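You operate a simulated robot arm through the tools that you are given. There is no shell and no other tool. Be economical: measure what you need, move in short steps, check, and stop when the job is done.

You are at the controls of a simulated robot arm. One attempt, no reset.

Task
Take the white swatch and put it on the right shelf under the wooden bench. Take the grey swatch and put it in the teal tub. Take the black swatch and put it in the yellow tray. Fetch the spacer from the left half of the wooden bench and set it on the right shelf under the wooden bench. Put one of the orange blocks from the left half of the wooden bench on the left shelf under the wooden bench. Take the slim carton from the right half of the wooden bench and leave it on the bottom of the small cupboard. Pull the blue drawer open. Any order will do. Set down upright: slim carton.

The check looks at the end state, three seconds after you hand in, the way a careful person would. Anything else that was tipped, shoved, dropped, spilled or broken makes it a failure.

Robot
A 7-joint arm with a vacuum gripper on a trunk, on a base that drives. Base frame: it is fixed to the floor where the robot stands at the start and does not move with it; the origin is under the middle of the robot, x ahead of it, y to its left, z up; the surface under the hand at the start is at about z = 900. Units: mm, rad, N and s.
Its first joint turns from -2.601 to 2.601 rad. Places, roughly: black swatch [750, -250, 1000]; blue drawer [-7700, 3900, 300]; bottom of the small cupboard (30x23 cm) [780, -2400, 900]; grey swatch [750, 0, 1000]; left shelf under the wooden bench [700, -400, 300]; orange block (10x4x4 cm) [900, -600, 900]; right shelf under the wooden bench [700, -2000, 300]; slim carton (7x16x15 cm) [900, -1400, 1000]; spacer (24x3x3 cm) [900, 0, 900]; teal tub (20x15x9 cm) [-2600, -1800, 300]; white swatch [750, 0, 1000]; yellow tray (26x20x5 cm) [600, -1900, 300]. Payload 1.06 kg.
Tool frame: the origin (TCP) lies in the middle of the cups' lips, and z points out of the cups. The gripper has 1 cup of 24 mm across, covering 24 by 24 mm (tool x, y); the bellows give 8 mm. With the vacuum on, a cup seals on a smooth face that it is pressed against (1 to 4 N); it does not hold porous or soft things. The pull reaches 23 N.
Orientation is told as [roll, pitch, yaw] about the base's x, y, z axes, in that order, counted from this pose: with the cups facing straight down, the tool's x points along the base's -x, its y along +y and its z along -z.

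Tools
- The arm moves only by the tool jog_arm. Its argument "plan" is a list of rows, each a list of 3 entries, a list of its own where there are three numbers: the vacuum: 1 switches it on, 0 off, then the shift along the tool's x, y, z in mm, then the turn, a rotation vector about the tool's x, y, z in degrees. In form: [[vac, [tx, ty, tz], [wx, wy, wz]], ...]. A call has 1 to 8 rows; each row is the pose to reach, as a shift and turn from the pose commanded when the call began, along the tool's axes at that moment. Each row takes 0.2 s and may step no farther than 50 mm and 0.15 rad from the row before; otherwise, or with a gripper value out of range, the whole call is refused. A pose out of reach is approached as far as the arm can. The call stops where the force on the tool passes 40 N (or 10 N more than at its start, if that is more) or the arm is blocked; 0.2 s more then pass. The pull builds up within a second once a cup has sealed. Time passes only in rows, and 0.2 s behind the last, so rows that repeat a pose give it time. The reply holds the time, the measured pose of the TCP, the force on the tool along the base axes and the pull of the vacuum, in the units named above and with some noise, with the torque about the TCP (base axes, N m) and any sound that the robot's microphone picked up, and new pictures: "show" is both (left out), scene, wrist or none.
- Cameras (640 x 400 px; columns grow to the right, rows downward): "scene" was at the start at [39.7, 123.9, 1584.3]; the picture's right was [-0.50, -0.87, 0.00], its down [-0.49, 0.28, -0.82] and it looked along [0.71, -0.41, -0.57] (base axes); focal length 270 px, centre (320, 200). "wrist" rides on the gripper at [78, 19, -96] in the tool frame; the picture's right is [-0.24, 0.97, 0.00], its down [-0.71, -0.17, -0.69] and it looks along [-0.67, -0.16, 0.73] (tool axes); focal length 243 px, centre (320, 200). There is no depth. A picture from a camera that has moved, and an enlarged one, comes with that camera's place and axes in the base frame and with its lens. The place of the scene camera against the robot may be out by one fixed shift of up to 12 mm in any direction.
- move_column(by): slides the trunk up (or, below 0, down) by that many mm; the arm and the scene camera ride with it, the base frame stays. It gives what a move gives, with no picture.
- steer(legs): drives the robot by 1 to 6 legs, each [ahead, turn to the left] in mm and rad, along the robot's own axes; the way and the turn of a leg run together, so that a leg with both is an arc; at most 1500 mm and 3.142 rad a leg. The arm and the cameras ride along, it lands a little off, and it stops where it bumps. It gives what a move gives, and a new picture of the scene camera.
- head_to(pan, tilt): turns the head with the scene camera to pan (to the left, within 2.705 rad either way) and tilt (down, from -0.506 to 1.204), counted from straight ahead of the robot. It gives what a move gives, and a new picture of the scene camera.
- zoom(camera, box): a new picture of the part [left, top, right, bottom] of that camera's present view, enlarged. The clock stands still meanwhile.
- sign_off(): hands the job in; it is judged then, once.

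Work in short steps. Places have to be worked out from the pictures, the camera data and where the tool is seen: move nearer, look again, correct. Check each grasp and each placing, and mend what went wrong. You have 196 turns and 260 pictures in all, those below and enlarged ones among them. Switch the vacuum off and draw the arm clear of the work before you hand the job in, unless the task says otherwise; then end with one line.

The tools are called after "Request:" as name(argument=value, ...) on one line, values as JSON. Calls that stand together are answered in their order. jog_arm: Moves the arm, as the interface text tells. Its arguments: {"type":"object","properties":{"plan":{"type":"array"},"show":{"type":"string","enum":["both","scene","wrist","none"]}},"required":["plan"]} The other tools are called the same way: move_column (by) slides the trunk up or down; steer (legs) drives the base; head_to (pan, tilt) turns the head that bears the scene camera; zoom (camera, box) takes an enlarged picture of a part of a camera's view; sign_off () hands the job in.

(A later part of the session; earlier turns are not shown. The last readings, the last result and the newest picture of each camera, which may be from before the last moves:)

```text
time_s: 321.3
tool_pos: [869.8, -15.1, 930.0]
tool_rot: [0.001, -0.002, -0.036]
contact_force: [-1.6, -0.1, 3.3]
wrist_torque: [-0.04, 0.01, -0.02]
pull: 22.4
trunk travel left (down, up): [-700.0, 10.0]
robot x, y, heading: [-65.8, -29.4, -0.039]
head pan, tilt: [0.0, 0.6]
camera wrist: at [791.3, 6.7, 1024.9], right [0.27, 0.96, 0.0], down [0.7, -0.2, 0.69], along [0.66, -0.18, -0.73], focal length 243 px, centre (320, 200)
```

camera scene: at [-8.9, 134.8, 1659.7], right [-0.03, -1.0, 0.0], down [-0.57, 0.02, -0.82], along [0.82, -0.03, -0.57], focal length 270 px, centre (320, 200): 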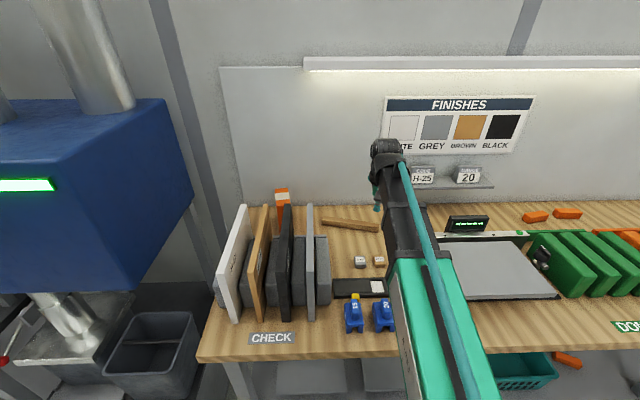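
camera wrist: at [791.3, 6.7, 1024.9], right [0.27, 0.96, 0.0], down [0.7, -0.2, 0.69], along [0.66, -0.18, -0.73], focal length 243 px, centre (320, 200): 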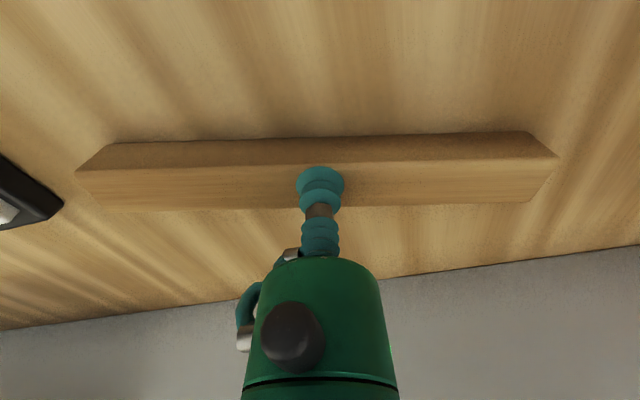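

Sealed. Lift straight up, then retract.

Request:
jog_arm(plan=[[1, [0, 0, -15], [0, 0, 0]], [1, [0, 0, -50], [0, 0, 0]], [1, [0, 0, -95], [0, 0, 0]], [1, [0, 0, -140], [0, 0, 0]], [1, [0, 0, -185], [0, 0, 0]], [1, [0, 0, -230], [0, 0, 0]], [1, [0, 0, -275], [0, 0, 0]], [1, [0, 0, -310], [0, 0, 0]]], show="both")

```text
time_s: 323.1
tool_pos: [866.7, -15.0, 1238.3]
tool_rot: [0.001, -0.003, -0.034]
contact_force: [-0.7, -0.5, -0.4]
wrist_torque: [0.02, 0.01, 0.01]
pull: 23.0
trunk travel left (down, up): [-700.0, 10.0]
robot x, y, heading: [-63.5, -31.5, -0.03]
head pan, tilt: [0.0, 0.6]
camera scene: at [-10.0, 134.9, 1659.7], right [-0.03, -1.0, 0.0], down [-0.56, 0.02, -0.83], along [0.82, -0.03, -0.56], focal length 270 px, centre (320, 200)
camera wrist: at [788.7, 7.0, 1333.5], right [0.27, 0.96, 0.0], down [0.7, -0.2, 0.69], along [0.66, -0.18, -0.73], focal length 243 px, centre (320, 200)
```

scene: 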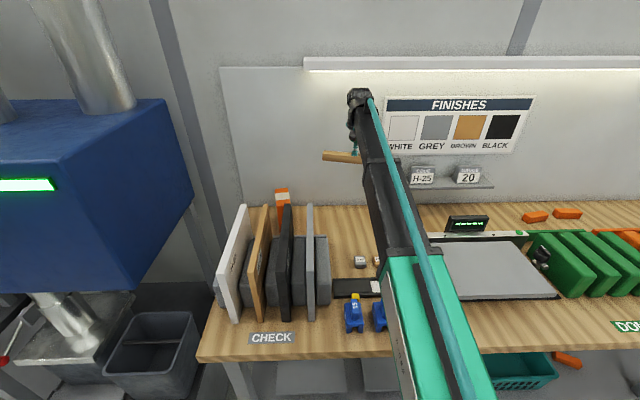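
wrist: 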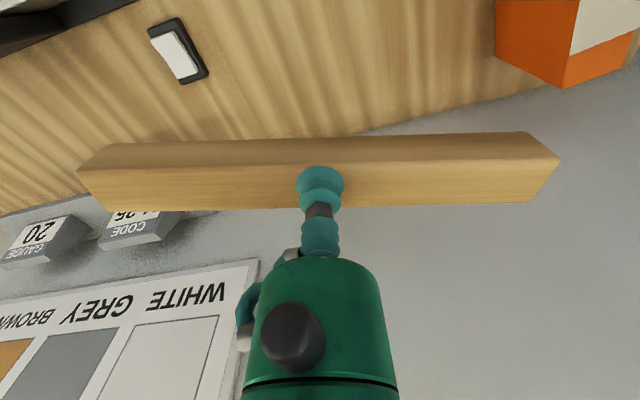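

Spacer held. Retract to a shorter radius before travelling.

Request:
jog_arm(plan=[[1, [45, 0, 0], [0, 0, 0]], [1, [90, 0, 0], [0, 0, 0]], [1, [135, 0, 0], [0, 0, 0]], [1, [180, 0, 0], [0, 0, 0]], [1, [225, 0, 0], [0, 0, 0]], [1, [240, 0, 0], [0, 0, 0]], [1, [240, 0, 0], [0, 0, 0]]], show="none")

Request:
steer(legs=[[-130, 0], [0, -1.54], [1450, 0], [560, 0], [0, 1.571], [-200, 0]])

```text
time_s: 324.7
tool_pos: [628.6, -8.7, 1239.4]
tool_rot: [0.001, 0.0, -0.036]
contact_force: [0.7, 0.7, -1.4]
wrist_torque: [0.0, -0.01, -0.02]
pull: 22.7
trunk travel left (down, up): [-700.0, 10.0]
robot x, y, heading: [-70.7, -31.8, -0.031]
head pan, tilt: [0.0, 0.6]
```

```text
time_s: 344.4
tool_pos: [333.4, -1981.4, 1238.9]
tool_rot: [0.002, -0.002, 0.024]
contact_force: [0.0, -0.2, -0.6]
wrist_torque: [-0.03, 0.02, 0.0]
pull: 22.7
trunk travel left (down, up): [-700.0, 10.0]
robot x, y, heading: [-357.3, -2045.1, 0.029]
head pan, tilt: [0.0, 0.6]
camera scene: at [-312.5, -1875.7, 1659.8], right [0.03, -1.0, 0.0], down [-0.56, -0.01, -0.83], along [0.83, 0.02, -0.56], focal length 270 px, centre (320, 200)
```

scene: 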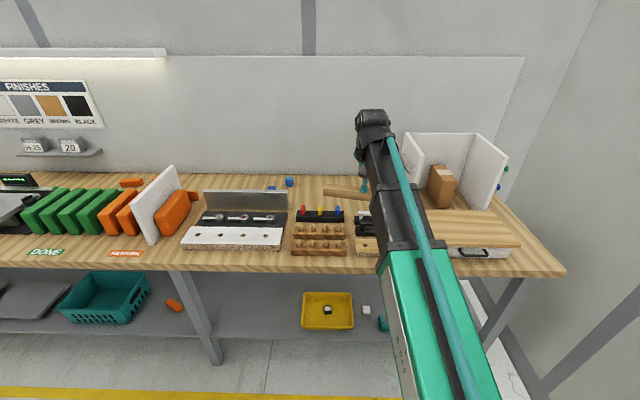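

Turn left to clear the bench edge, then lower the trunk.

Request:
steer(legs=[[0, 0.9]])

Request:
move_column(by=-400)

Request:
move_column(by=-300)

Request:
jog_arm(plan=[[1, [0, 0, 40], [0, 0, 0]], [1, [0, 0, 80], [0, 0, 0]], [1, [0, 0, 80], [0, 0, 0]]], show="scene")

```text
time_s: 347.1
tool_pos: [36.5, -1472.4, 1239.8]
tool_rot: [0.002, -0.003, 0.9]
contact_force: [-0.2, -0.2, -0.3]
wrist_torque: [0.01, -0.03, 0.0]
pull: 23.2
trunk travel left (down, up): [-700.0, 10.0]
robot x, y, heading: [-358.4, -2044.1, 0.908]
head pan, tilt: [0.0, 0.6]
camera scene: at [-457.0, -1907.4, 1659.7], right [0.79, -0.62, 0.0], down [-0.35, -0.44, -0.83], along [0.51, 0.65, -0.56], focal length 270 px, centre (320, 200)
```

scene: 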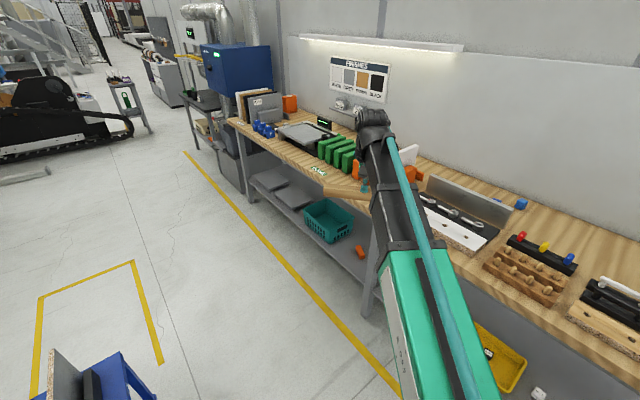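

```text
time_s: 350.9
tool_pos: [35.5, -1472.8, 839.7]
tool_rot: [0.002, -0.002, 0.901]
contact_force: [0.0, -0.3, -1.2]
wrist_torque: [-0.01, -0.01, -0.01]
pull: 22.7
trunk travel left (down, up): [-300.0, 410.0]
robot x, y, heading: [-356.1, -2043.5, 0.902]
head pan, tilt: [0.0, 0.6]
```

```text
time_s: 353.9
tool_pos: [36.0, -1472.5, 539.7]
tool_rot: [0.003, -0.003, 0.899]
contact_force: [-0.1, 0.4, -1.3]
wrist_torque: [-0.01, 0.02, -0.01]
pull: 22.8
trunk travel left (down, up): [0.0, 710.0]
robot x, y, heading: [-359.9, -2046.4, 0.901]
head pan, tilt: [0.0, 0.6]
```

```text
time_s: 354.7
tool_pos: [37.6, -1473.8, 458.1]
tool_rot: [0.001, -0.001, 0.9]
contact_force: [-0.4, 0.8, -1.4]
wrist_torque: [0.0, -0.01, -0.03]
pull: 23.1
trunk travel left (down, up): [0.0, 710.0]
robot x, y, heading: [-357.2, -2050.2, 0.901]
head pan, tilt: [0.0, 0.6]
camera scene: at [-456.7, -1907.5, 959.8], right [0.79, -0.62, 0.0], down [-0.35, -0.44, -0.83], along [0.51, 0.65, -0.56], focal length 270 px, centre (320, 200)
```

scene: 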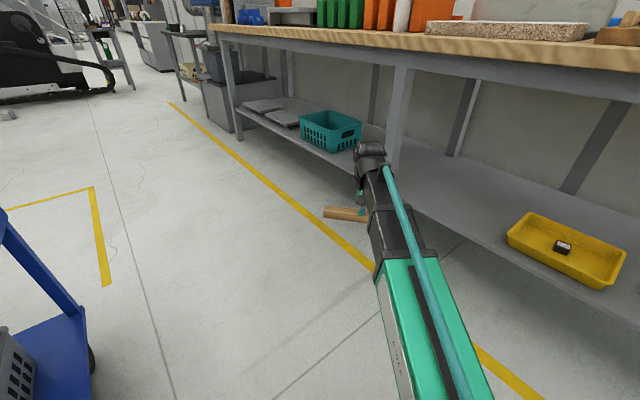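

Now turn right to face the free right part of the shelf (low arm stays short of the legs) and look.

Request:
steer(legs=[[0, -1.3], [150, 0]])

```text
time_s: 359.4
tool_pos: [430.7, -2350.0, 458.7]
tool_rot: [0.003, -0.001, -0.423]
contact_force: [0.7, -0.5, -0.4]
wrist_torque: [-0.01, 0.01, -0.01]
pull: 22.5
trunk travel left (down, up): [0.0, 710.0]
robot x, y, heading: [-218.0, -2110.7, -0.418]
head pan, tilt: [0.0, 0.6]
camera scene: at [-101.0, -1971.6, 959.8], right [-0.41, -0.91, 0.0], down [-0.52, 0.23, -0.83], along [0.75, -0.34, -0.56], focal length 270 px, centre (320, 200)
```

scene: 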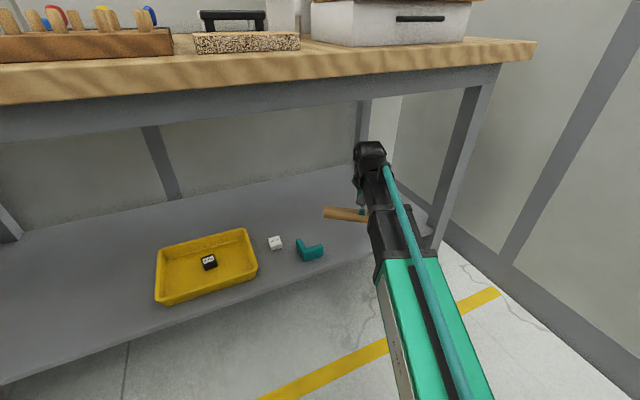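

Drive 160 mm more, then check the landing place with the wrist camera.

Request:
steer(legs=[[160, 0]])

Request:
jog_arm(plan=[[1, [0, 0, 40], [0, 0, 0]], [1, [0, 0, 70], [0, 0, 0]], [1, [0, 0, 70], [0, 0, 0]]], show="wrist")

```text
time_s: 360.8
tool_pos: [577.9, -2413.9, 457.7]
tool_rot: [0.002, -0.001, -0.421]
contact_force: [0.2, 0.0, -0.5]
wrist_torque: [-0.04, -0.01, 0.01]
pull: 23.1
trunk travel left (down, up): [0.0, 710.0]
robot x, y, heading: [-68.1, -2171.5, -0.419]
head pan, tilt: [0.0, 0.6]
camera scene: at [44.5, -2036.2, 959.8], right [-0.41, -0.91, 0.0], down [-0.52, 0.23, -0.83], along [0.75, -0.33, -0.56], focal length 270 px, centre (320, 200)
```

scene: 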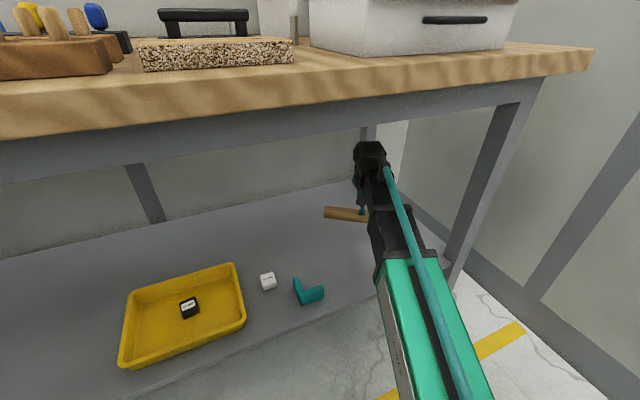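

```text
time_s: 361.6
tool_pos: [580.0, -2412.8, 387.7]
tool_rot: [0.001, -0.001, -0.421]
contact_force: [0.7, 0.0, -0.7]
wrist_torque: [0.02, -0.03, 0.02]
pull: 22.9
trunk travel left (down, up): [0.0, 710.0]
robot x, y, heading: [-69.3, -2173.2, -0.416]
head pan, tilt: [0.0, 0.6]
camera wrist: at [515.5, -2363.0, 482.5], right [0.61, 0.79, 0.0], down [0.57, -0.45, 0.69], along [0.54, -0.42, -0.73], focal length 243 px, centre (320, 200)
```

wrist: 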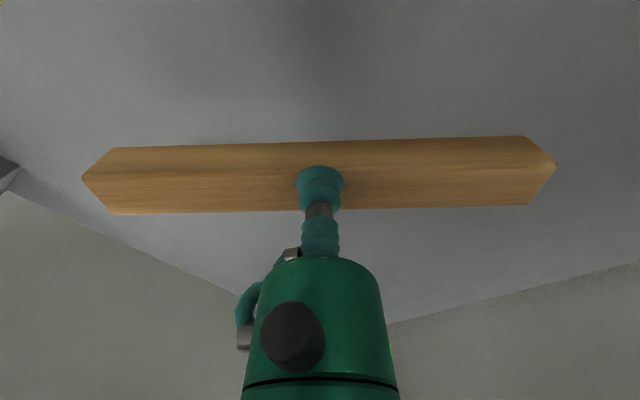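

Free shelf beneath. Descend to contact (expected ≈330).

Request:
jog_arm(plan=[[1, [0, 0, 35], [0, 0, 0]], [1, [0, 0, 48], [0, 0, 0]], [1, [0, 0, 54], [0, 0, 0]], [1, [0, 0, 58], [0, 0, 0]], [1, [0, 0, 58], [0, 0, 0]]], show="none")

```text
time_s: 362.8
tool_pos: [578.8, -2414.4, 329.9]
tool_rot: [0.002, -0.003, -0.42]
contact_force: [0.7, 0.7, 3.5]
wrist_torque: [-0.01, 0.01, -0.04]
pull: 22.9
trunk travel left (down, up): [0.0, 710.0]
robot x, y, heading: [-74.6, -2175.1, -0.414]
head pan, tilt: [0.0, 0.6]
```

Contact. Release and rise.

Request:
jog_arm(plan=[[0, [0, 0, 0], [0, 0, 0]], [0, [0, 0, 0], [0, 0, 0]], [0, [0, 0, 0], [0, 0, 0]], [0, [0, 0, -10], [0, 0, 0]], [0, [0, 0, -50], [0, 0, 0]], [0, [0, 0, -90], [0, 0, 0]], [0, [0, 0, -125], [0, 0, 0]]], show="wrist")

```text
time_s: 364.4
tool_pos: [577.1, -2413.0, 455.4]
tool_rot: [0.003, -0.003, -0.421]
contact_force: [-0.4, -0.1, 1.0]
wrist_torque: [0.02, 0.03, -0.02]
pull: 0.0
trunk travel left (down, up): [0.0, 710.0]
robot x, y, heading: [-70.2, -2170.4, -0.416]
head pan, tilt: [0.0, 0.6]
camera wrist: at [513.0, -2362.8, 550.8], right [0.61, 0.79, 0.0], down [0.58, -0.45, 0.69], along [0.54, -0.42, -0.73], focal length 243 px, centre (320, 200)
```

wrist: 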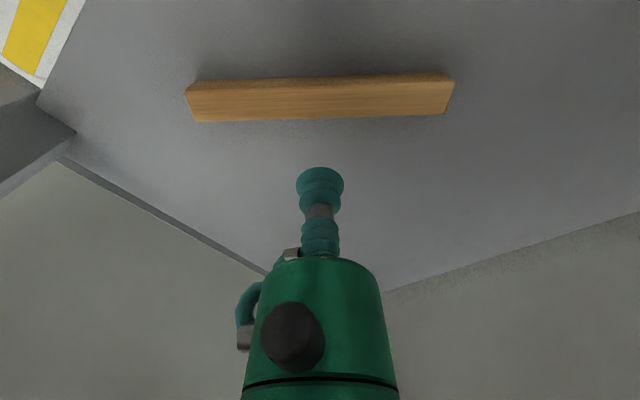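

The spacer lies on the right shelf. Back out, turn parallel, and raise the trunk.

Request:
steer(legs=[[-310, 0], [0, 1.32]])

Request:
move_column(by=400)

Request:
move_column(by=300)

Request:
steer(legs=[[380, 0], [0, 0.67], [900, 0], [0, 0.5], [700, 0]])

Request:
steer(legs=[[0, -0.5], [150, 0], [0, -1.571]])

```text
time_s: 369.7
tool_pos: [54.2, -1485.2, 455.8]
tool_rot: [0.002, -0.002, 0.879]
contact_force: [-0.3, 0.0, 0.0]
wrist_torque: [0.03, -0.01, 0.0]
pull: 0.0
trunk travel left (down, up): [0.0, 710.0]
robot x, y, heading: [-354.1, -2048.2, 0.883]
head pan, tilt: [0.0, 0.6]
camera scene: at [-448.5, -1907.6, 959.8], right [0.77, -0.63, 0.0], down [-0.36, -0.44, -0.83], along [0.52, 0.64, -0.56], focal length 270 px, centre (320, 200)
```

scene: 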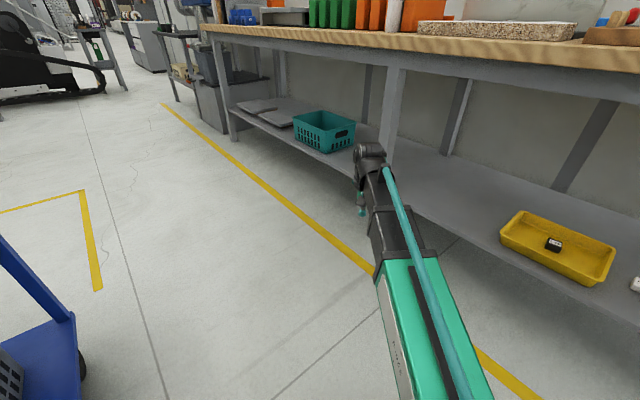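

```text
time_s: 373.5
tool_pos: [53.1, -1486.2, 856.1]
tool_rot: [0.002, -0.001, 0.878]
contact_force: [-1.0, 0.6, 1.0]
wrist_torque: [-0.03, 0.01, -0.01]
pull: 0.0
trunk travel left (down, up): [-400.0, 310.0]
robot x, y, heading: [-353.8, -2046.6, 0.88]
head pan, tilt: [0.0, 0.6]
```

```text
time_s: 376.5
tool_pos: [53.7, -1486.7, 1154.9]
tool_rot: [0.002, -0.002, 0.88]
contact_force: [-0.1, 0.0, 0.4]
wrist_torque: [0.0, 0.02, -0.02]
pull: 0.1
trunk travel left (down, up): [-700.0, 10.0]
robot x, y, heading: [-355.0, -2047.7, 0.886]
head pan, tilt: [0.0, 0.6]
```

```text
time_s: 390.0
tool_pos: [-800.0, 357.4, 1154.9]
tool_rot: [0.001, -0.001, 2.061]
contact_force: [0.7, 0.0, -0.4]
wrist_torque: [-0.01, 0.02, 0.01]
pull: 0.0
trunk travel left (down, up): [-700.0, 10.0]
robot x, y, heading: [-435.0, -234.2, 2.064]
head pan, tilt: [0.0, 0.6]
camera scene: at [-596.5, -274.9, 1659.7], right [0.88, 0.47, 0.0], down [0.27, -0.5, -0.82], along [-0.39, 0.73, -0.57], focal length 270 px, centre (320, 200)
```

scene: 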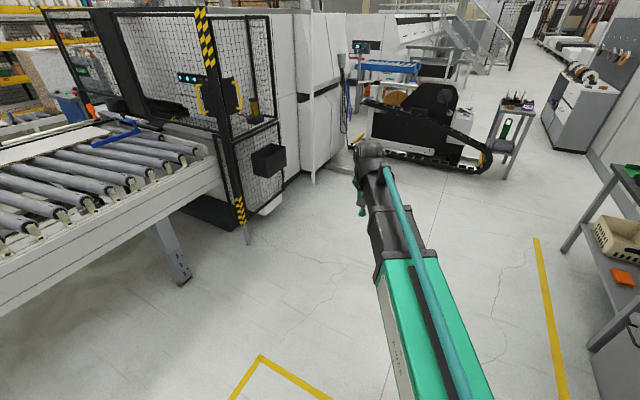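

```text
time_s: 396.6
tool_pos: [256.7, -29.5, 1155.4]
tool_rot: [0.002, -0.002, 0.006]
contact_force: [-0.1, -0.4, 0.4]
wrist_torque: [0.01, 0.0, 0.03]
pull: 0.1
trunk travel left (down, up): [-700.0, 10.0]
robot x, y, heading: [-434.1, -80.0, 0.004]
head pan, tilt: [0.0, 0.6]
camera scene: at [-382.8, 89.7, 1659.8], right [0.01, -1.0, 0.0], down [-0.56, 0.0, -0.83], along [0.83, 0.01, -0.56], focal length 270 px, centre (320, 200)
```

scene: 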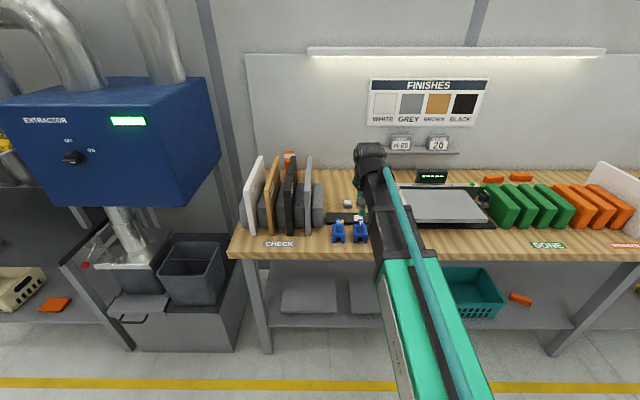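

Perfectly lined up (tool y≈-30). Advance 390 mm and descend over the grey chip.

Request:
steer(legs=[[395, 0]])

Request:
jog_arm(plan=[[0, [0, 0, 45], [0, 0, 0]], [0, [0, 0, 90], [0, 0, 0]], [0, [0, 0, 135], [0, 0, 0]], [0, [0, 0, 180], [0, 0, 0]], [0, [0, 0, 180], [0, 0, 0]]], show="wrist")

```text
time_s: 399.1
tool_pos: [657.4, -26.1, 1155.0]
tool_rot: [0.001, -0.003, 0.006]
contact_force: [0.3, -0.2, -0.3]
wrist_torque: [0.03, 0.01, 0.01]
pull: 0.3
trunk travel left (down, up): [-700.0, 10.0]
robot x, y, heading: [-33.3, -73.1, 0.007]
head pan, tilt: [0.0, 0.6]
camera scene: at [16.8, 93.4, 1659.7], right [0.01, -1.0, 0.0], down [-0.57, -0.01, -0.82], along [0.82, 0.01, -0.57], focal length 270 px, centre (320, 200)
```

scene: 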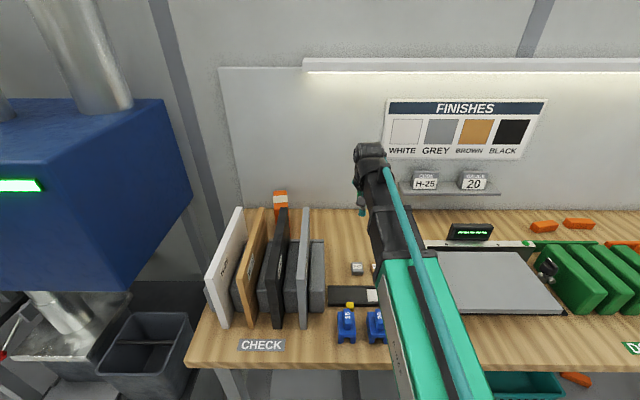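

```text
time_s: 400.3
tool_pos: [657.0, -28.5, 974.7]
tool_rot: [0.002, -0.001, 0.006]
contact_force: [0.2, -0.4, -0.7]
wrist_torque: [-0.03, 0.01, 0.01]
pull: 0.1
trunk travel left (down, up): [-700.0, 10.0]
robot x, y, heading: [-33.4, -76.7, 0.007]
head pan, tilt: [0.0, 0.6]
camera wrist: at [578.5, -9.4, 1069.2], right [0.23, 0.97, 0.0], down [0.71, -0.17, 0.69], along [0.67, -0.16, -0.73], focal length 243 px, centre (320, 200)
```

wrist: 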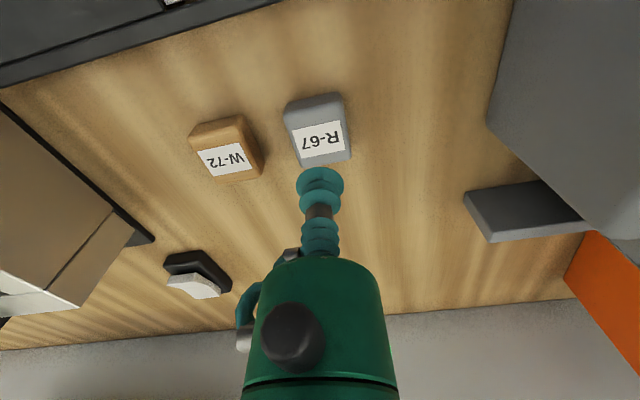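

Centred on the R-67 chip. Descend with vacuum to ≈919.

Request:
jog_arm(plan=[[1, [-1, 0, 30], [0, 0, 0]], [1, [-1, 0, 44], [0, 0, 0]], [1, [-1, 0, 51], [0, 0, 0]], [1, [-1, 0, 55], [0, 0, 0]], [1, [-1, 0, 55], [0, 0, 0]], [1, [-1, 0, 55], [0, 0, 0]]], show="none")

```text
time_s: 401.7
tool_pos: [657.8, -27.1, 920.5]
tool_rot: [0.001, -0.003, 0.006]
contact_force: [3.8, -1.1, 12.4]
wrist_torque: [-0.05, 0.05, -0.01]
pull: 22.8
trunk travel left (down, up): [-700.0, 10.0]
robot x, y, heading: [-35.6, -76.3, 0.012]
head pan, tilt: [0.0, 0.6]
```

Sealed. Lift, then start the trip towards the stand with the teal tub.

Request:
jog_arm(plan=[[1, [0, 0, -20], [0, 0, 0]], [1, [0, 0, -60], [0, 0, 0]], [1, [0, 0, -105], [0, 0, 0]], [1, [0, 0, -150], [0, 0, 0]], [1, [0, 0, -195], [0, 0, 0]], [1, [0, 0, -240], [0, 0, 0]]], show="wrist")

Request:
steer(legs=[[-150, 0], [0, -1.58], [1450, 0], [510, 0], [0, -1.03], [430, 0]])

Request:
head_to(pan=0.0, tilt=0.5)

```text
time_s: 403.1
tool_pos: [657.9, -27.1, 1162.4]
tool_rot: [0.001, 0.0, 0.004]
contact_force: [0.3, 0.0, 0.2]
wrist_torque: [0.0, -0.02, 0.02]
pull: 22.9
trunk travel left (down, up): [-700.0, 10.0]
robot x, y, heading: [-34.8, -78.6, 0.009]
head pan, tilt: [0.0, 0.6]
camera wrist: at [579.4, -6.7, 1256.5], right [0.23, 0.97, 0.0], down [0.71, -0.17, 0.69], along [0.67, -0.16, -0.73], focal length 243 px, centre (320, 200)
```

wrist: 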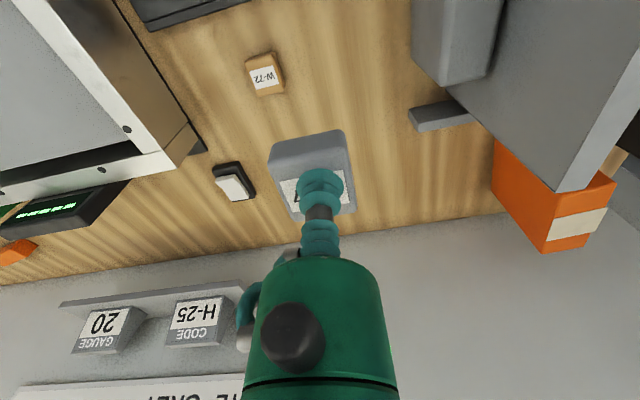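

```text
time_s: 422.6
tool_pos: [-1206.6, -2603.9, 1160.2]
tool_rot: [0.0, 0.0, -2.657]
contact_force: [-0.2, -0.9, 0.2]
wrist_torque: [0.0, 0.01, 0.03]
pull: 23.0
trunk travel left (down, up): [-700.0, 10.0]
robot x, y, heading: [-614.1, -2237.3, -2.654]
head pan, tilt: [0.0, 0.6]
camera scene: at [-564.8, -2413.0, 1659.7], right [-0.47, 0.88, 0.0], down [0.5, 0.27, -0.82], along [-0.73, -0.39, -0.57], focal length 270 px, centre (320, 200)
```

scene: 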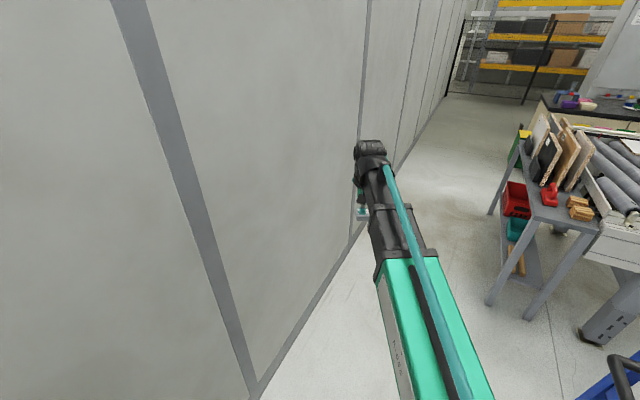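

```text
time_s: 423.3
tool_pos: [-1204.7, -2603.6, 1162.0]
tool_rot: [0.002, -0.003, -2.656]
contact_force: [-0.2, 0.1, -0.4]
wrist_torque: [-0.01, 0.02, 0.03]
pull: 23.0
trunk travel left (down, up): [-700.0, 10.0]
robot x, y, heading: [-610.4, -2241.4, -2.654]
head pan, tilt: [0.0, 0.499]
camera scene: at [-566.5, -2413.9, 1668.8], right [-0.47, 0.88, 0.0], down [0.42, 0.23, -0.88], along [-0.77, -0.41, -0.48], focal length 270 px, centre (320, 200)
```

scene: 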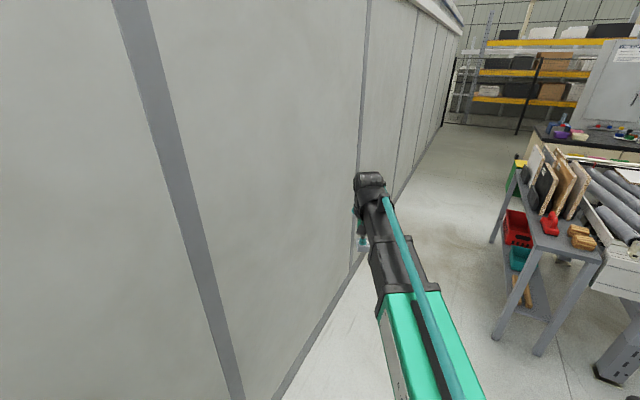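

Continue diagonally, straighten to face along the aisle (-x), and look at the stand.

Request:
steer(legs=[[320, 0], [0, -0.49], [550, 0]])

Request:
head_to(pan=-0.6, tilt=0.7)

```text
time_s: 429.6
tool_pos: [-2151.8, -2425.3, 1160.1]
tool_rot: [0.002, -0.004, 3.127]
contact_force: [-0.8, 0.3, 0.1]
wrist_torque: [-0.02, -0.01, 0.0]
pull: 22.8
trunk travel left (down, up): [-700.0, 10.0]
robot x, y, heading: [-1456.8, -2389.3, 3.128]
head pan, tilt: [0.0, 0.499]
camera scene: at [-1497.8, -2561.1, 1668.8], right [0.01, 1.0, 0.0], down [0.48, 0.0, -0.88], along [-0.88, 0.01, -0.48], focal length 270 px, centre (320, 200)
```

scene: 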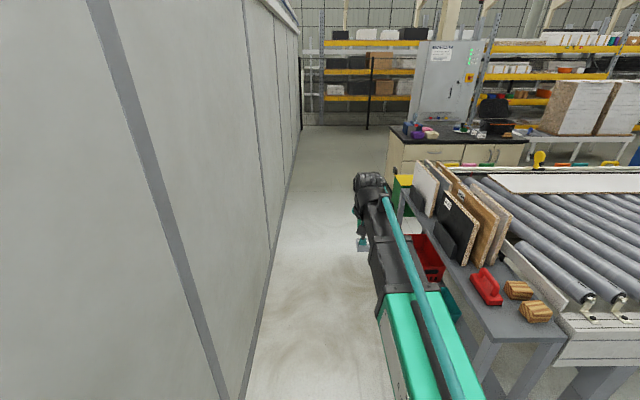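

```text
time_s: 430.6
tool_pos: [-2151.5, -2425.0, 1161.9]
tool_rot: [0.001, -0.001, 3.128]
contact_force: [0.9, -0.1, 0.0]
wrist_torque: [-0.01, 0.0, -0.03]
pull: 22.8
trunk travel left (down, up): [-700.0, 10.0]
robot x, y, heading: [-1458.8, -2389.9, 3.13]
head pan, tilt: [-0.6, 0.7]
camera scene: at [-1475.8, -2513.3, 1651.2], right [0.57, 0.82, 0.0], down [0.53, -0.37, -0.77], along [-0.63, 0.44, -0.64], focal length 270 px, centre (320, 200)
```

scene: 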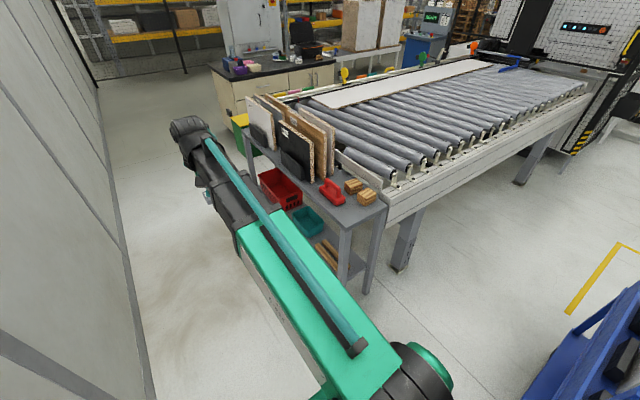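

The tub sits on the open lower shelf facing the aisle, at about (-2612,-1828); the table edge is y≈-1944, underside ≈780. I'll stop at (-1891,-2385), aim the arm diagonally at the tub, lower the trunk there and extend under the table.

Request:
jog_arm(plan=[[1, [20, 0, 0], [0, 0, 0]], [1, [40, 0, 0], [0, 0, 0]], [1, [40, 0, 0], [0, 0, 0]]], show="none")

Request:
steer(legs=[[432, 0], [0, -0.646]])

Request:
head_to(pan=0.0, tilt=0.7)

```text
time_s: 431.4
tool_pos: [-2111.2, -2425.3, 1160.1]
tool_rot: [0.001, -0.003, 3.127]
contact_force: [-0.3, -0.1, -0.8]
wrist_torque: [0.0, 0.03, 0.0]
pull: 22.9
trunk travel left (down, up): [-700.0, 10.0]
robot x, y, heading: [-1462.2, -2385.3, 3.134]
head pan, tilt: [-0.6, 0.7]
```

```text
time_s: 435.8
tool_pos: [-2426.6, -2014.1, 1161.2]
tool_rot: [0.001, -0.001, 2.476]
contact_force: [0.3, 0.2, -0.6]
wrist_torque: [0.04, -0.06, -0.01]
pull: 22.8
trunk travel left (down, up): [-700.0, 10.0]
robot x, y, heading: [-1883.8, -2380.3, 2.485]
head pan, tilt: [-0.6, 0.7]
camera scene: at [-1973.0, -2465.2, 1651.2], right [0.95, 0.3, 0.0], down [0.19, -0.61, -0.76], along [-0.23, 0.73, -0.64], focal length 270 px, centre (320, 200)
```

scene: 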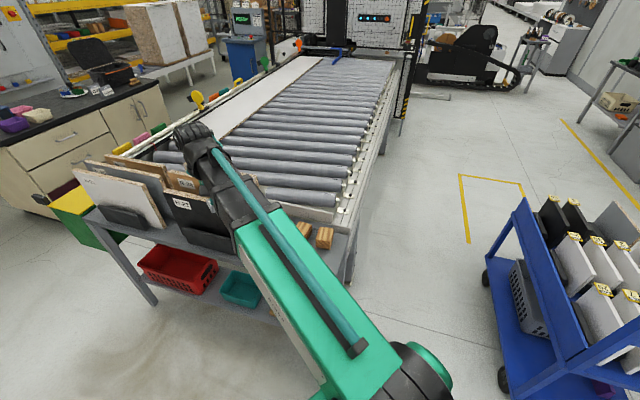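

```text
time_s: 436.8
tool_pos: [-2428.1, -2014.3, 1160.8]
tool_rot: [0.002, -0.002, 2.474]
contact_force: [-0.4, 0.0, 0.7]
wrist_torque: [-0.01, 0.01, 0.0]
pull: 22.8
trunk travel left (down, up): [-700.0, 10.0]
robot x, y, heading: [-1883.2, -2387.9, 2.475]
head pan, tilt: [0.0, 0.7]
camera scene: at [-2014.3, -2494.0, 1651.1], right [0.62, 0.79, 0.0], down [0.51, -0.4, -0.76], along [-0.6, 0.47, -0.64], focal length 270 px, centre (320, 200)
```

scene: 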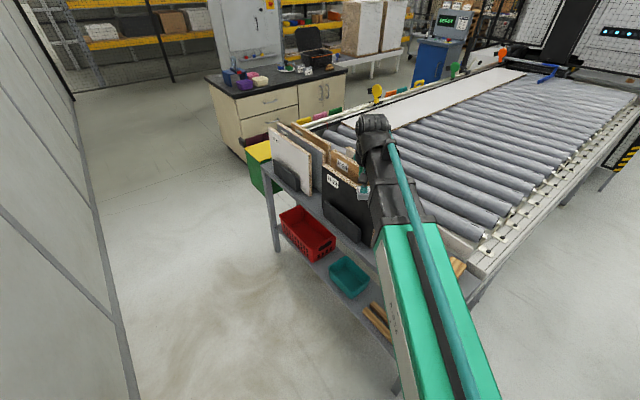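

The tool is just outside the table edge. Lower the trunk and look at the tub.

Request:
move_column(by=-400)

Request:
move_column(by=-300)

Request:
head_to(pan=0.05, tilt=0.5)

Request:
jog_arm(plan=[[1, [0, 0, -20], [0, 0, 0]], [1, [0, 0, -20], [0, 0, 0]]], show="wrist")

```text
time_s: 440.6
tool_pos: [-2428.2, -2015.1, 760.2]
tool_rot: [0.001, -0.002, 2.475]
contact_force: [0.2, -0.2, 0.5]
wrist_torque: [0.03, -0.01, 0.0]
pull: 22.7
trunk travel left (down, up): [-300.0, 410.0]
robot x, y, heading: [-1885.4, -2380.6, 2.476]
head pan, tilt: [0.0, 0.7]
```

```text
time_s: 443.6
tool_pos: [-2428.1, -2014.1, 459.9]
tool_rot: [0.001, -0.001, 2.475]
contact_force: [0.1, -0.4, -0.2]
wrist_torque: [-0.04, 0.0, 0.01]
pull: 23.5
trunk travel left (down, up): [0.0, 710.0]
robot x, y, heading: [-1889.2, -2382.4, 2.481]
head pan, tilt: [0.0, 0.7]
```

```text
time_s: 444.4
tool_pos: [-2428.2, -2013.8, 460.7]
tool_rot: [0.001, -0.001, 2.475]
contact_force: [-0.9, -0.2, -1.1]
wrist_torque: [0.02, -0.02, -0.02]
pull: 22.8
trunk travel left (down, up): [0.0, 710.0]
robot x, y, heading: [-1886.3, -2384.0, 2.48]
head pan, tilt: [0.051, 0.499]
camera scene: at [-2021.8, -2494.0, 968.8], right [0.58, 0.82, 0.0], down [0.39, -0.28, -0.88], along [-0.72, 0.51, -0.48], focal length 270 px, centre (320, 200)
```

scene: 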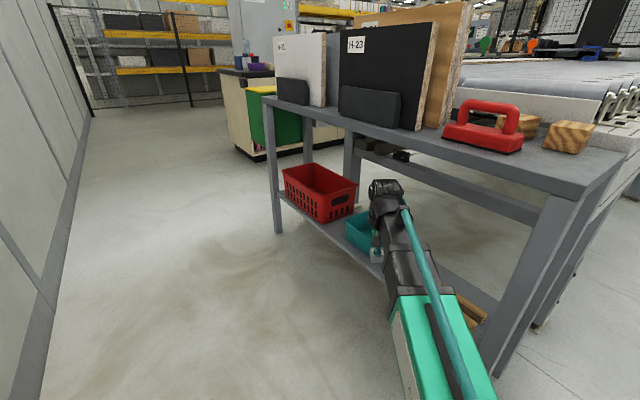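

```text
time_s: 445.0
tool_pos: [-2428.2, -2014.0, 481.0]
tool_rot: [0.001, -0.001, 2.474]
contact_force: [0.6, 0.5, 0.3]
wrist_torque: [-0.01, -0.01, -0.01]
pull: 22.9
trunk travel left (down, up): [0.0, 710.0]
robot x, y, heading: [-1887.7, -2381.7, 2.479]
head pan, tilt: [0.051, 0.499]
camera wrist: at [-2378.6, -2076.2, 575.8], right [-0.79, -0.62, 0.0], down [-0.45, 0.57, 0.69], along [-0.42, 0.54, -0.73], focal length 243 px, centre (320, 200)
```

wrist: 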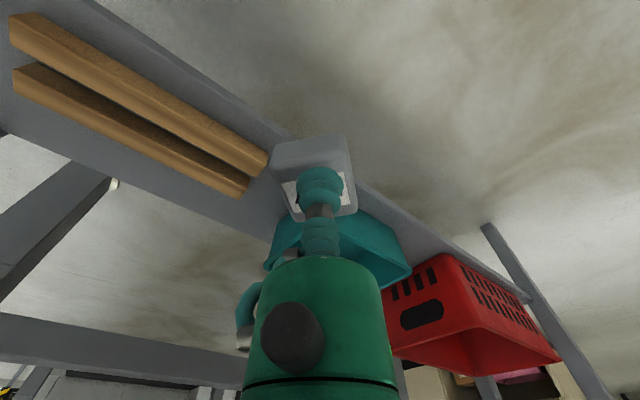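

Tub centre estimate ≈(-2590,-1845). Extend the arm under the table towards it at z≈481.

Request:
jog_arm(plan=[[1, [-45, -6, 0], [0, 0, 0]], [1, [-90, -12, 0], [0, 0, 0]], [1, [-135, -18, 0], [0, 0, 0]], [1, [-180, -24, 0], [0, 0, 0]], [1, [-180, -24, 0], [0, 0, 0]]])

```text
time_s: 446.2
tool_pos: [-2552.5, -1881.9, 478.0]
tool_rot: [0.0, -0.001, 2.473]
contact_force: [0.0, -0.1, 0.1]
wrist_torque: [0.0, -0.01, 0.01]
pull: 23.2
trunk travel left (down, up): [0.0, 710.0]
robot x, y, heading: [-1889.3, -2382.3, 2.481]
head pan, tilt: [0.051, 0.499]
camera scene: at [-2021.8, -2494.1, 968.9], right [0.58, 0.82, 0.0], down [0.39, -0.28, -0.88], along [-0.72, 0.51, -0.48], focal length 270 px, centre (320, 200)
camera wrist: at [-2503.5, -1944.0, 573.4], right [-0.79, -0.62, 0.0], down [-0.45, 0.57, 0.69], along [-0.43, 0.54, -0.73], focal length 243 px, centre (320, 200)
```

scene: 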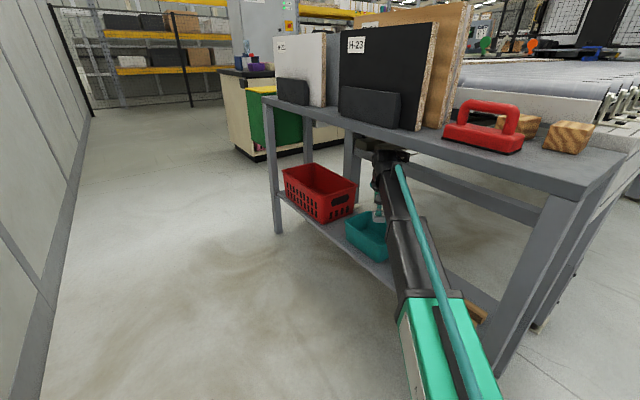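
wrist: 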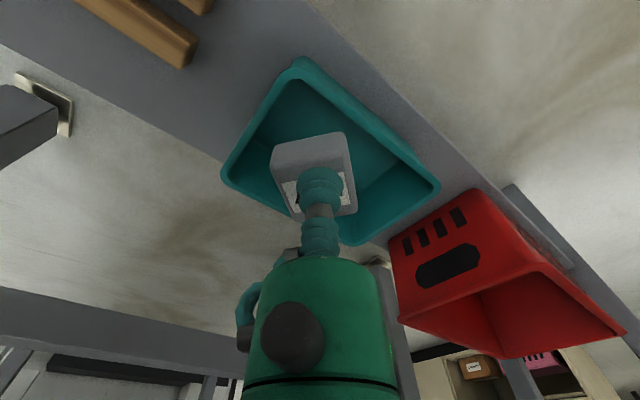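

The tub's rim centre is ≈(-2586,-1854). Shift 44 mm further and start down.

Request:
jog_arm(plan=[[1, [-44, -1, 0], [0, 0, 0]], [1, [-44, -1, 40], [0, 0, 0]], [1, [-44, -1, 65], [0, 0, 0]], [1, [-44, -1, 65], [0, 0, 0]]], show="wrist")

```text
time_s: 447.2
tool_pos: [-2588.3, -1852.9, 415.3]
tool_rot: [0.003, 0.0, 2.474]
contact_force: [-0.2, 0.7, -0.2]
wrist_torque: [-0.01, -0.01, 0.01]
pull: 22.9
trunk travel left (down, up): [0.0, 710.0]
robot x, y, heading: [-1886.6, -2384.3, 2.482]
head pan, tilt: [0.051, 0.499]
camera wrist: at [-2538.8, -1915.9, 509.6], right [-0.79, -0.62, 0.0], down [-0.45, 0.57, 0.69], along [-0.43, 0.54, -0.73], focal length 243 px, centre (320, 200)
```

wrist: 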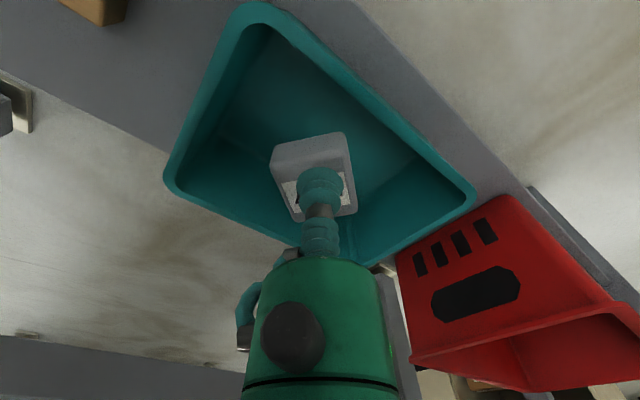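

Well centred over the tub. Descend to contact.

Request:
jog_arm(plan=[[1, [0, 0, 40], [0, 0, 0]], [1, [0, 0, 65], [0, 0, 0]], [1, [0, 0, 78], [0, 0, 0]], [1, [0, 0, 84], [0, 0, 0]], [1, [0, 0, 89], [0, 0, 0]], [1, [0, 0, 89], [0, 0, 0]]], show="none")

```text
time_s: 448.6
tool_pos: [-2589.2, -1856.8, 326.7]
tool_rot: [-0.001, -0.003, 2.474]
contact_force: [0.2, 0.4, 0.2]
wrist_torque: [-0.02, 0.0, 0.01]
pull: 23.3
trunk travel left (down, up): [0.0, 710.0]
robot x, y, heading: [-1884.4, -2383.8, 2.482]
head pan, tilt: [0.051, 0.499]
```

No contact yet; continue in small steps.

Request:
jog_arm(plan=[[1, [0, 0, 5], [0, 0, 0]], [1, [0, 0, 9], [0, 0, 0]], [1, [0, 0, 13], [0, 0, 0]], [1, [0, 0, 13], [0, 0, 0]]], show="wrist")

```text
time_s: 449.6
tool_pos: [-2590.8, -1856.4, 313.2]
tool_rot: [0.001, -0.002, 2.475]
contact_force: [-0.3, -0.4, -0.6]
wrist_torque: [0.0, -0.05, 0.0]
pull: 23.1
trunk travel left (down, up): [0.0, 710.0]
robot x, y, heading: [-1889.8, -2382.7, 2.474]
head pan, tilt: [0.051, 0.499]
camera wrist: at [-2539.2, -1918.5, 408.2], right [-0.79, -0.62, 0.0], down [-0.45, 0.57, 0.69], along [-0.43, 0.54, -0.73], focal length 243 px, centre (320, 200)
```

wrist: 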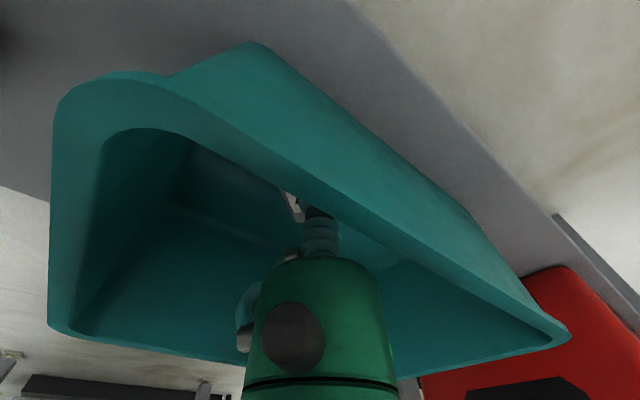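

The tub stands lower than assumed (rim ≈363), so its centre is more like (-2615,-1813). I rise 30 mm and shift towards the centre, then look.

Request:
jog_arm(plan=[[1, [0, 0, -40], [0, 0, 0]], [1, [-20, -8, -50], [0, 0, 0]], [1, [-44, -17, -50], [0, 0, 0]], [1, [-44, -17, -50], [0, 0, 0]]])

```text
time_s: 450.6
tool_pos: [-2612.4, -1814.9, 364.3]
tool_rot: [0.001, -0.002, 2.475]
contact_force: [0.4, 0.8, -0.1]
wrist_torque: [0.0, -0.02, 0.0]
pull: 22.8
trunk travel left (down, up): [0.0, 710.0]
robot x, y, heading: [-1885.4, -2382.0, 2.476]
head pan, tilt: [0.051, 0.499]
camera scene: at [-2021.8, -2494.0, 968.9], right [0.58, 0.82, 0.0], down [0.39, -0.28, -0.88], along [-0.72, 0.51, -0.48], focal length 270 px, centre (320, 200)
camera wrist: at [-2562.3, -1878.0, 459.5], right [-0.79, -0.62, 0.0], down [-0.45, 0.57, 0.69], along [-0.42, 0.54, -0.73], focal length 243 px, centre (320, 200)
```

scene: 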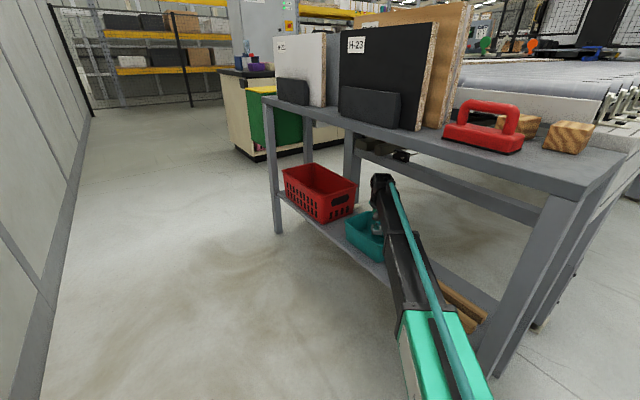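
wrist: 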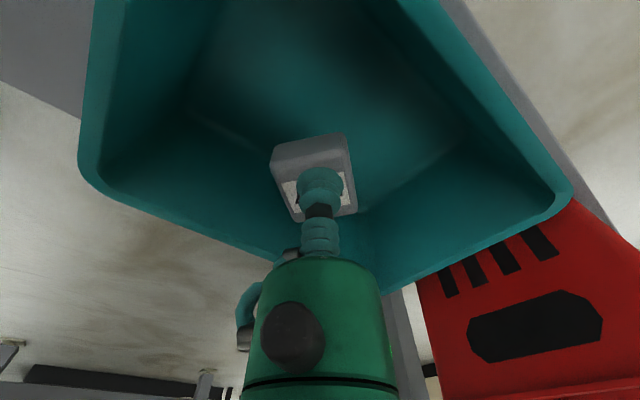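

Now centred. Descend to contact (expected ≈297).

Request:
jog_arm(plan=[[1, [0, 0, 35], [0, 0, 0]], [1, [0, 0, 50], [0, 0, 0]], [1, [0, 0, 57], [0, 0, 0]], [1, [0, 0, 62], [0, 0, 0]], [1, [0, 0, 66], [0, 0, 0]], [1, [0, 0, 66], [0, 0, 0]]], show="none")

```text
time_s: 452.0
tool_pos: [-2613.1, -1815.7, 300.9]
tool_rot: [0.001, -0.003, 2.476]
contact_force: [0.1, 0.0, 19.8]
wrist_torque: [-0.03, -0.03, 0.0]
pull: 23.1
trunk travel left (down, up): [0.0, 710.0]
robot x, y, heading: [-1886.0, -2385.6, 2.48]
head pan, tilt: [0.051, 0.499]
```

Contact with the tub's floor. Release and rise.

Request:
jog_arm(plan=[[1, [0, 0, -4], [0, 0, 0]], [0, [0, 0, -4], [0, 0, 0]], [0, [0, 0, -4], [0, 0, 0]], [0, [0, 0, -4], [0, 0, 0]], [0, [0, 0, -14], [0, 0, 0]], [0, [0, 0, -60], [0, 0, 0]], [0, [0, 0, -105], [0, 0, 0]], [0, [0, 0, -150], [0, 0, 0]]], show="wrist")

```text
time_s: 453.8
tool_pos: [-2614.5, -1815.6, 447.1]
tool_rot: [0.001, -0.002, 2.474]
contact_force: [0.4, 0.3, -0.8]
wrist_torque: [0.0, 0.0, 0.0]
pull: 0.0
trunk travel left (down, up): [0.0, 710.0]
robot x, y, heading: [-1887.7, -2384.9, 2.476]
head pan, tilt: [0.051, 0.499]
camera wrist: at [-2564.5, -1877.9, 541.8], right [-0.79, -0.62, 0.0], down [-0.45, 0.57, 0.69], along [-0.42, 0.54, -0.73], focal length 243 px, centre (320, 200)
```

wrist: 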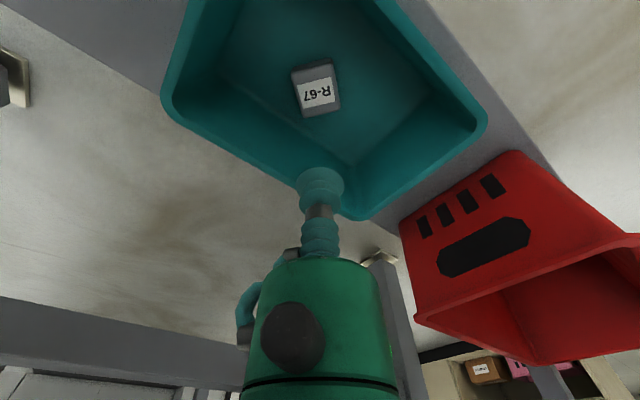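

Grey swatch lies in the teal tub. Retract the arm out from under the table.

Request:
jog_arm(plan=[[0, [45, 7, -15], [0, 0, 0]], [0, [90, 14, -30], [0, 0, 0]], [0, [135, 21, -30], [0, 0, 0]], [0, [180, 28, -30], [0, 0, 0]], [0, [225, 35, -30], [0, 0, 0]], [0, [256, 40, -30], [0, 0, 0]], [0, [256, 40, -30], [0, 0, 0]]], show="none")

Request:
move_column(by=400)

Request:
move_column(by=310)

Request:
head_to(pan=0.5, tilt=0.2)

Request:
head_to(pan=0.0, tilt=0.15)

```text
time_s: 455.4
tool_pos: [-2435.4, -2005.4, 478.7]
tool_rot: [0.0, -0.001, 2.475]
contact_force: [0.4, -0.8, 1.1]
wrist_torque: [-0.02, -0.02, 0.01]
pull: 0.1
trunk travel left (down, up): [0.0, 710.0]
robot x, y, heading: [-1886.8, -2383.0, 2.479]
head pan, tilt: [0.051, 0.499]
```

```text
time_s: 459.2
tool_pos: [-2434.3, -2005.4, 878.8]
tool_rot: [-0.001, -0.002, 2.476]
contact_force: [-0.6, 0.1, -0.2]
wrist_torque: [0.03, 0.02, 0.0]
pull: 0.0
trunk travel left (down, up): [-400.0, 310.0]
robot x, y, heading: [-1886.3, -2384.3, 2.484]
head pan, tilt: [0.051, 0.499]
```

```text
time_s: 462.3
tool_pos: [-2435.4, -2004.9, 1189.3]
tool_rot: [0.003, -0.003, 2.474]
contact_force: [0.3, -0.1, -0.9]
wrist_torque: [0.0, 0.0, 0.0]
pull: 0.0
trunk travel left (down, up): [-710.0, 0.0]
robot x, y, heading: [-1885.4, -2382.2, 2.482]
head pan, tilt: [0.051, 0.499]
```

```text
time_s: 463.2
tool_pos: [-2435.7, -2005.1, 1188.8]
tool_rot: [0.002, -0.001, 2.474]
contact_force: [0.2, -0.2, 0.3]
wrist_torque: [0.03, 0.01, 0.02]
pull: 0.1
trunk travel left (down, up): [-710.0, 0.0]
robot x, y, heading: [-1888.5, -2384.3, 2.474]
head pan, tilt: [0.499, 0.201]
camera scene: at [-2039.4, -2531.1, 1706.5], right [0.16, 0.99, 0.0], down [0.2, -0.03, -0.98], along [-0.97, 0.16, -0.2], focal length 270 px, centre (320, 200)
```

scene: 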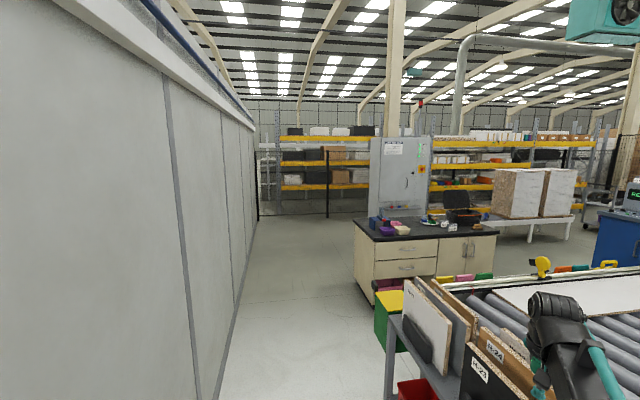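

```text
time_s: 464.1
tool_pos: [-2435.7, -2004.1, 1188.0]
tool_rot: [0.001, -0.002, 2.475]
contact_force: [-0.6, 0.4, 0.3]
wrist_torque: [0.0, 0.0, 0.01]
pull: 0.0
trunk travel left (down, up): [-710.0, 0.0]
robot x, y, heading: [-1886.8, -2382.5, 2.48]
head pan, tilt: [0.0, 0.15]
camera scene: at [-2020.6, -2489.4, 1711.2], right [0.62, 0.79, 0.0], down [0.12, -0.09, -0.99], along [-0.78, 0.61, -0.15], focal length 270 px, centre (320, 200)
```

scene: 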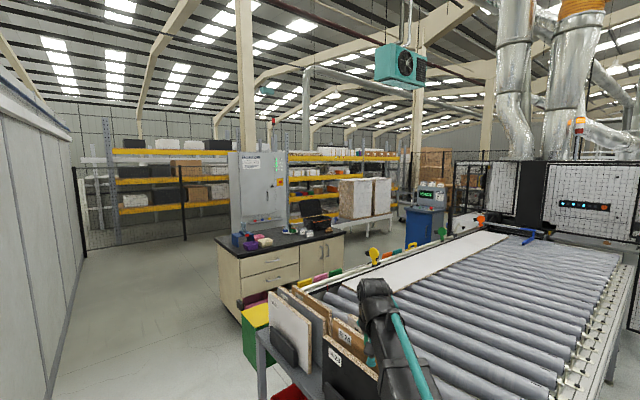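

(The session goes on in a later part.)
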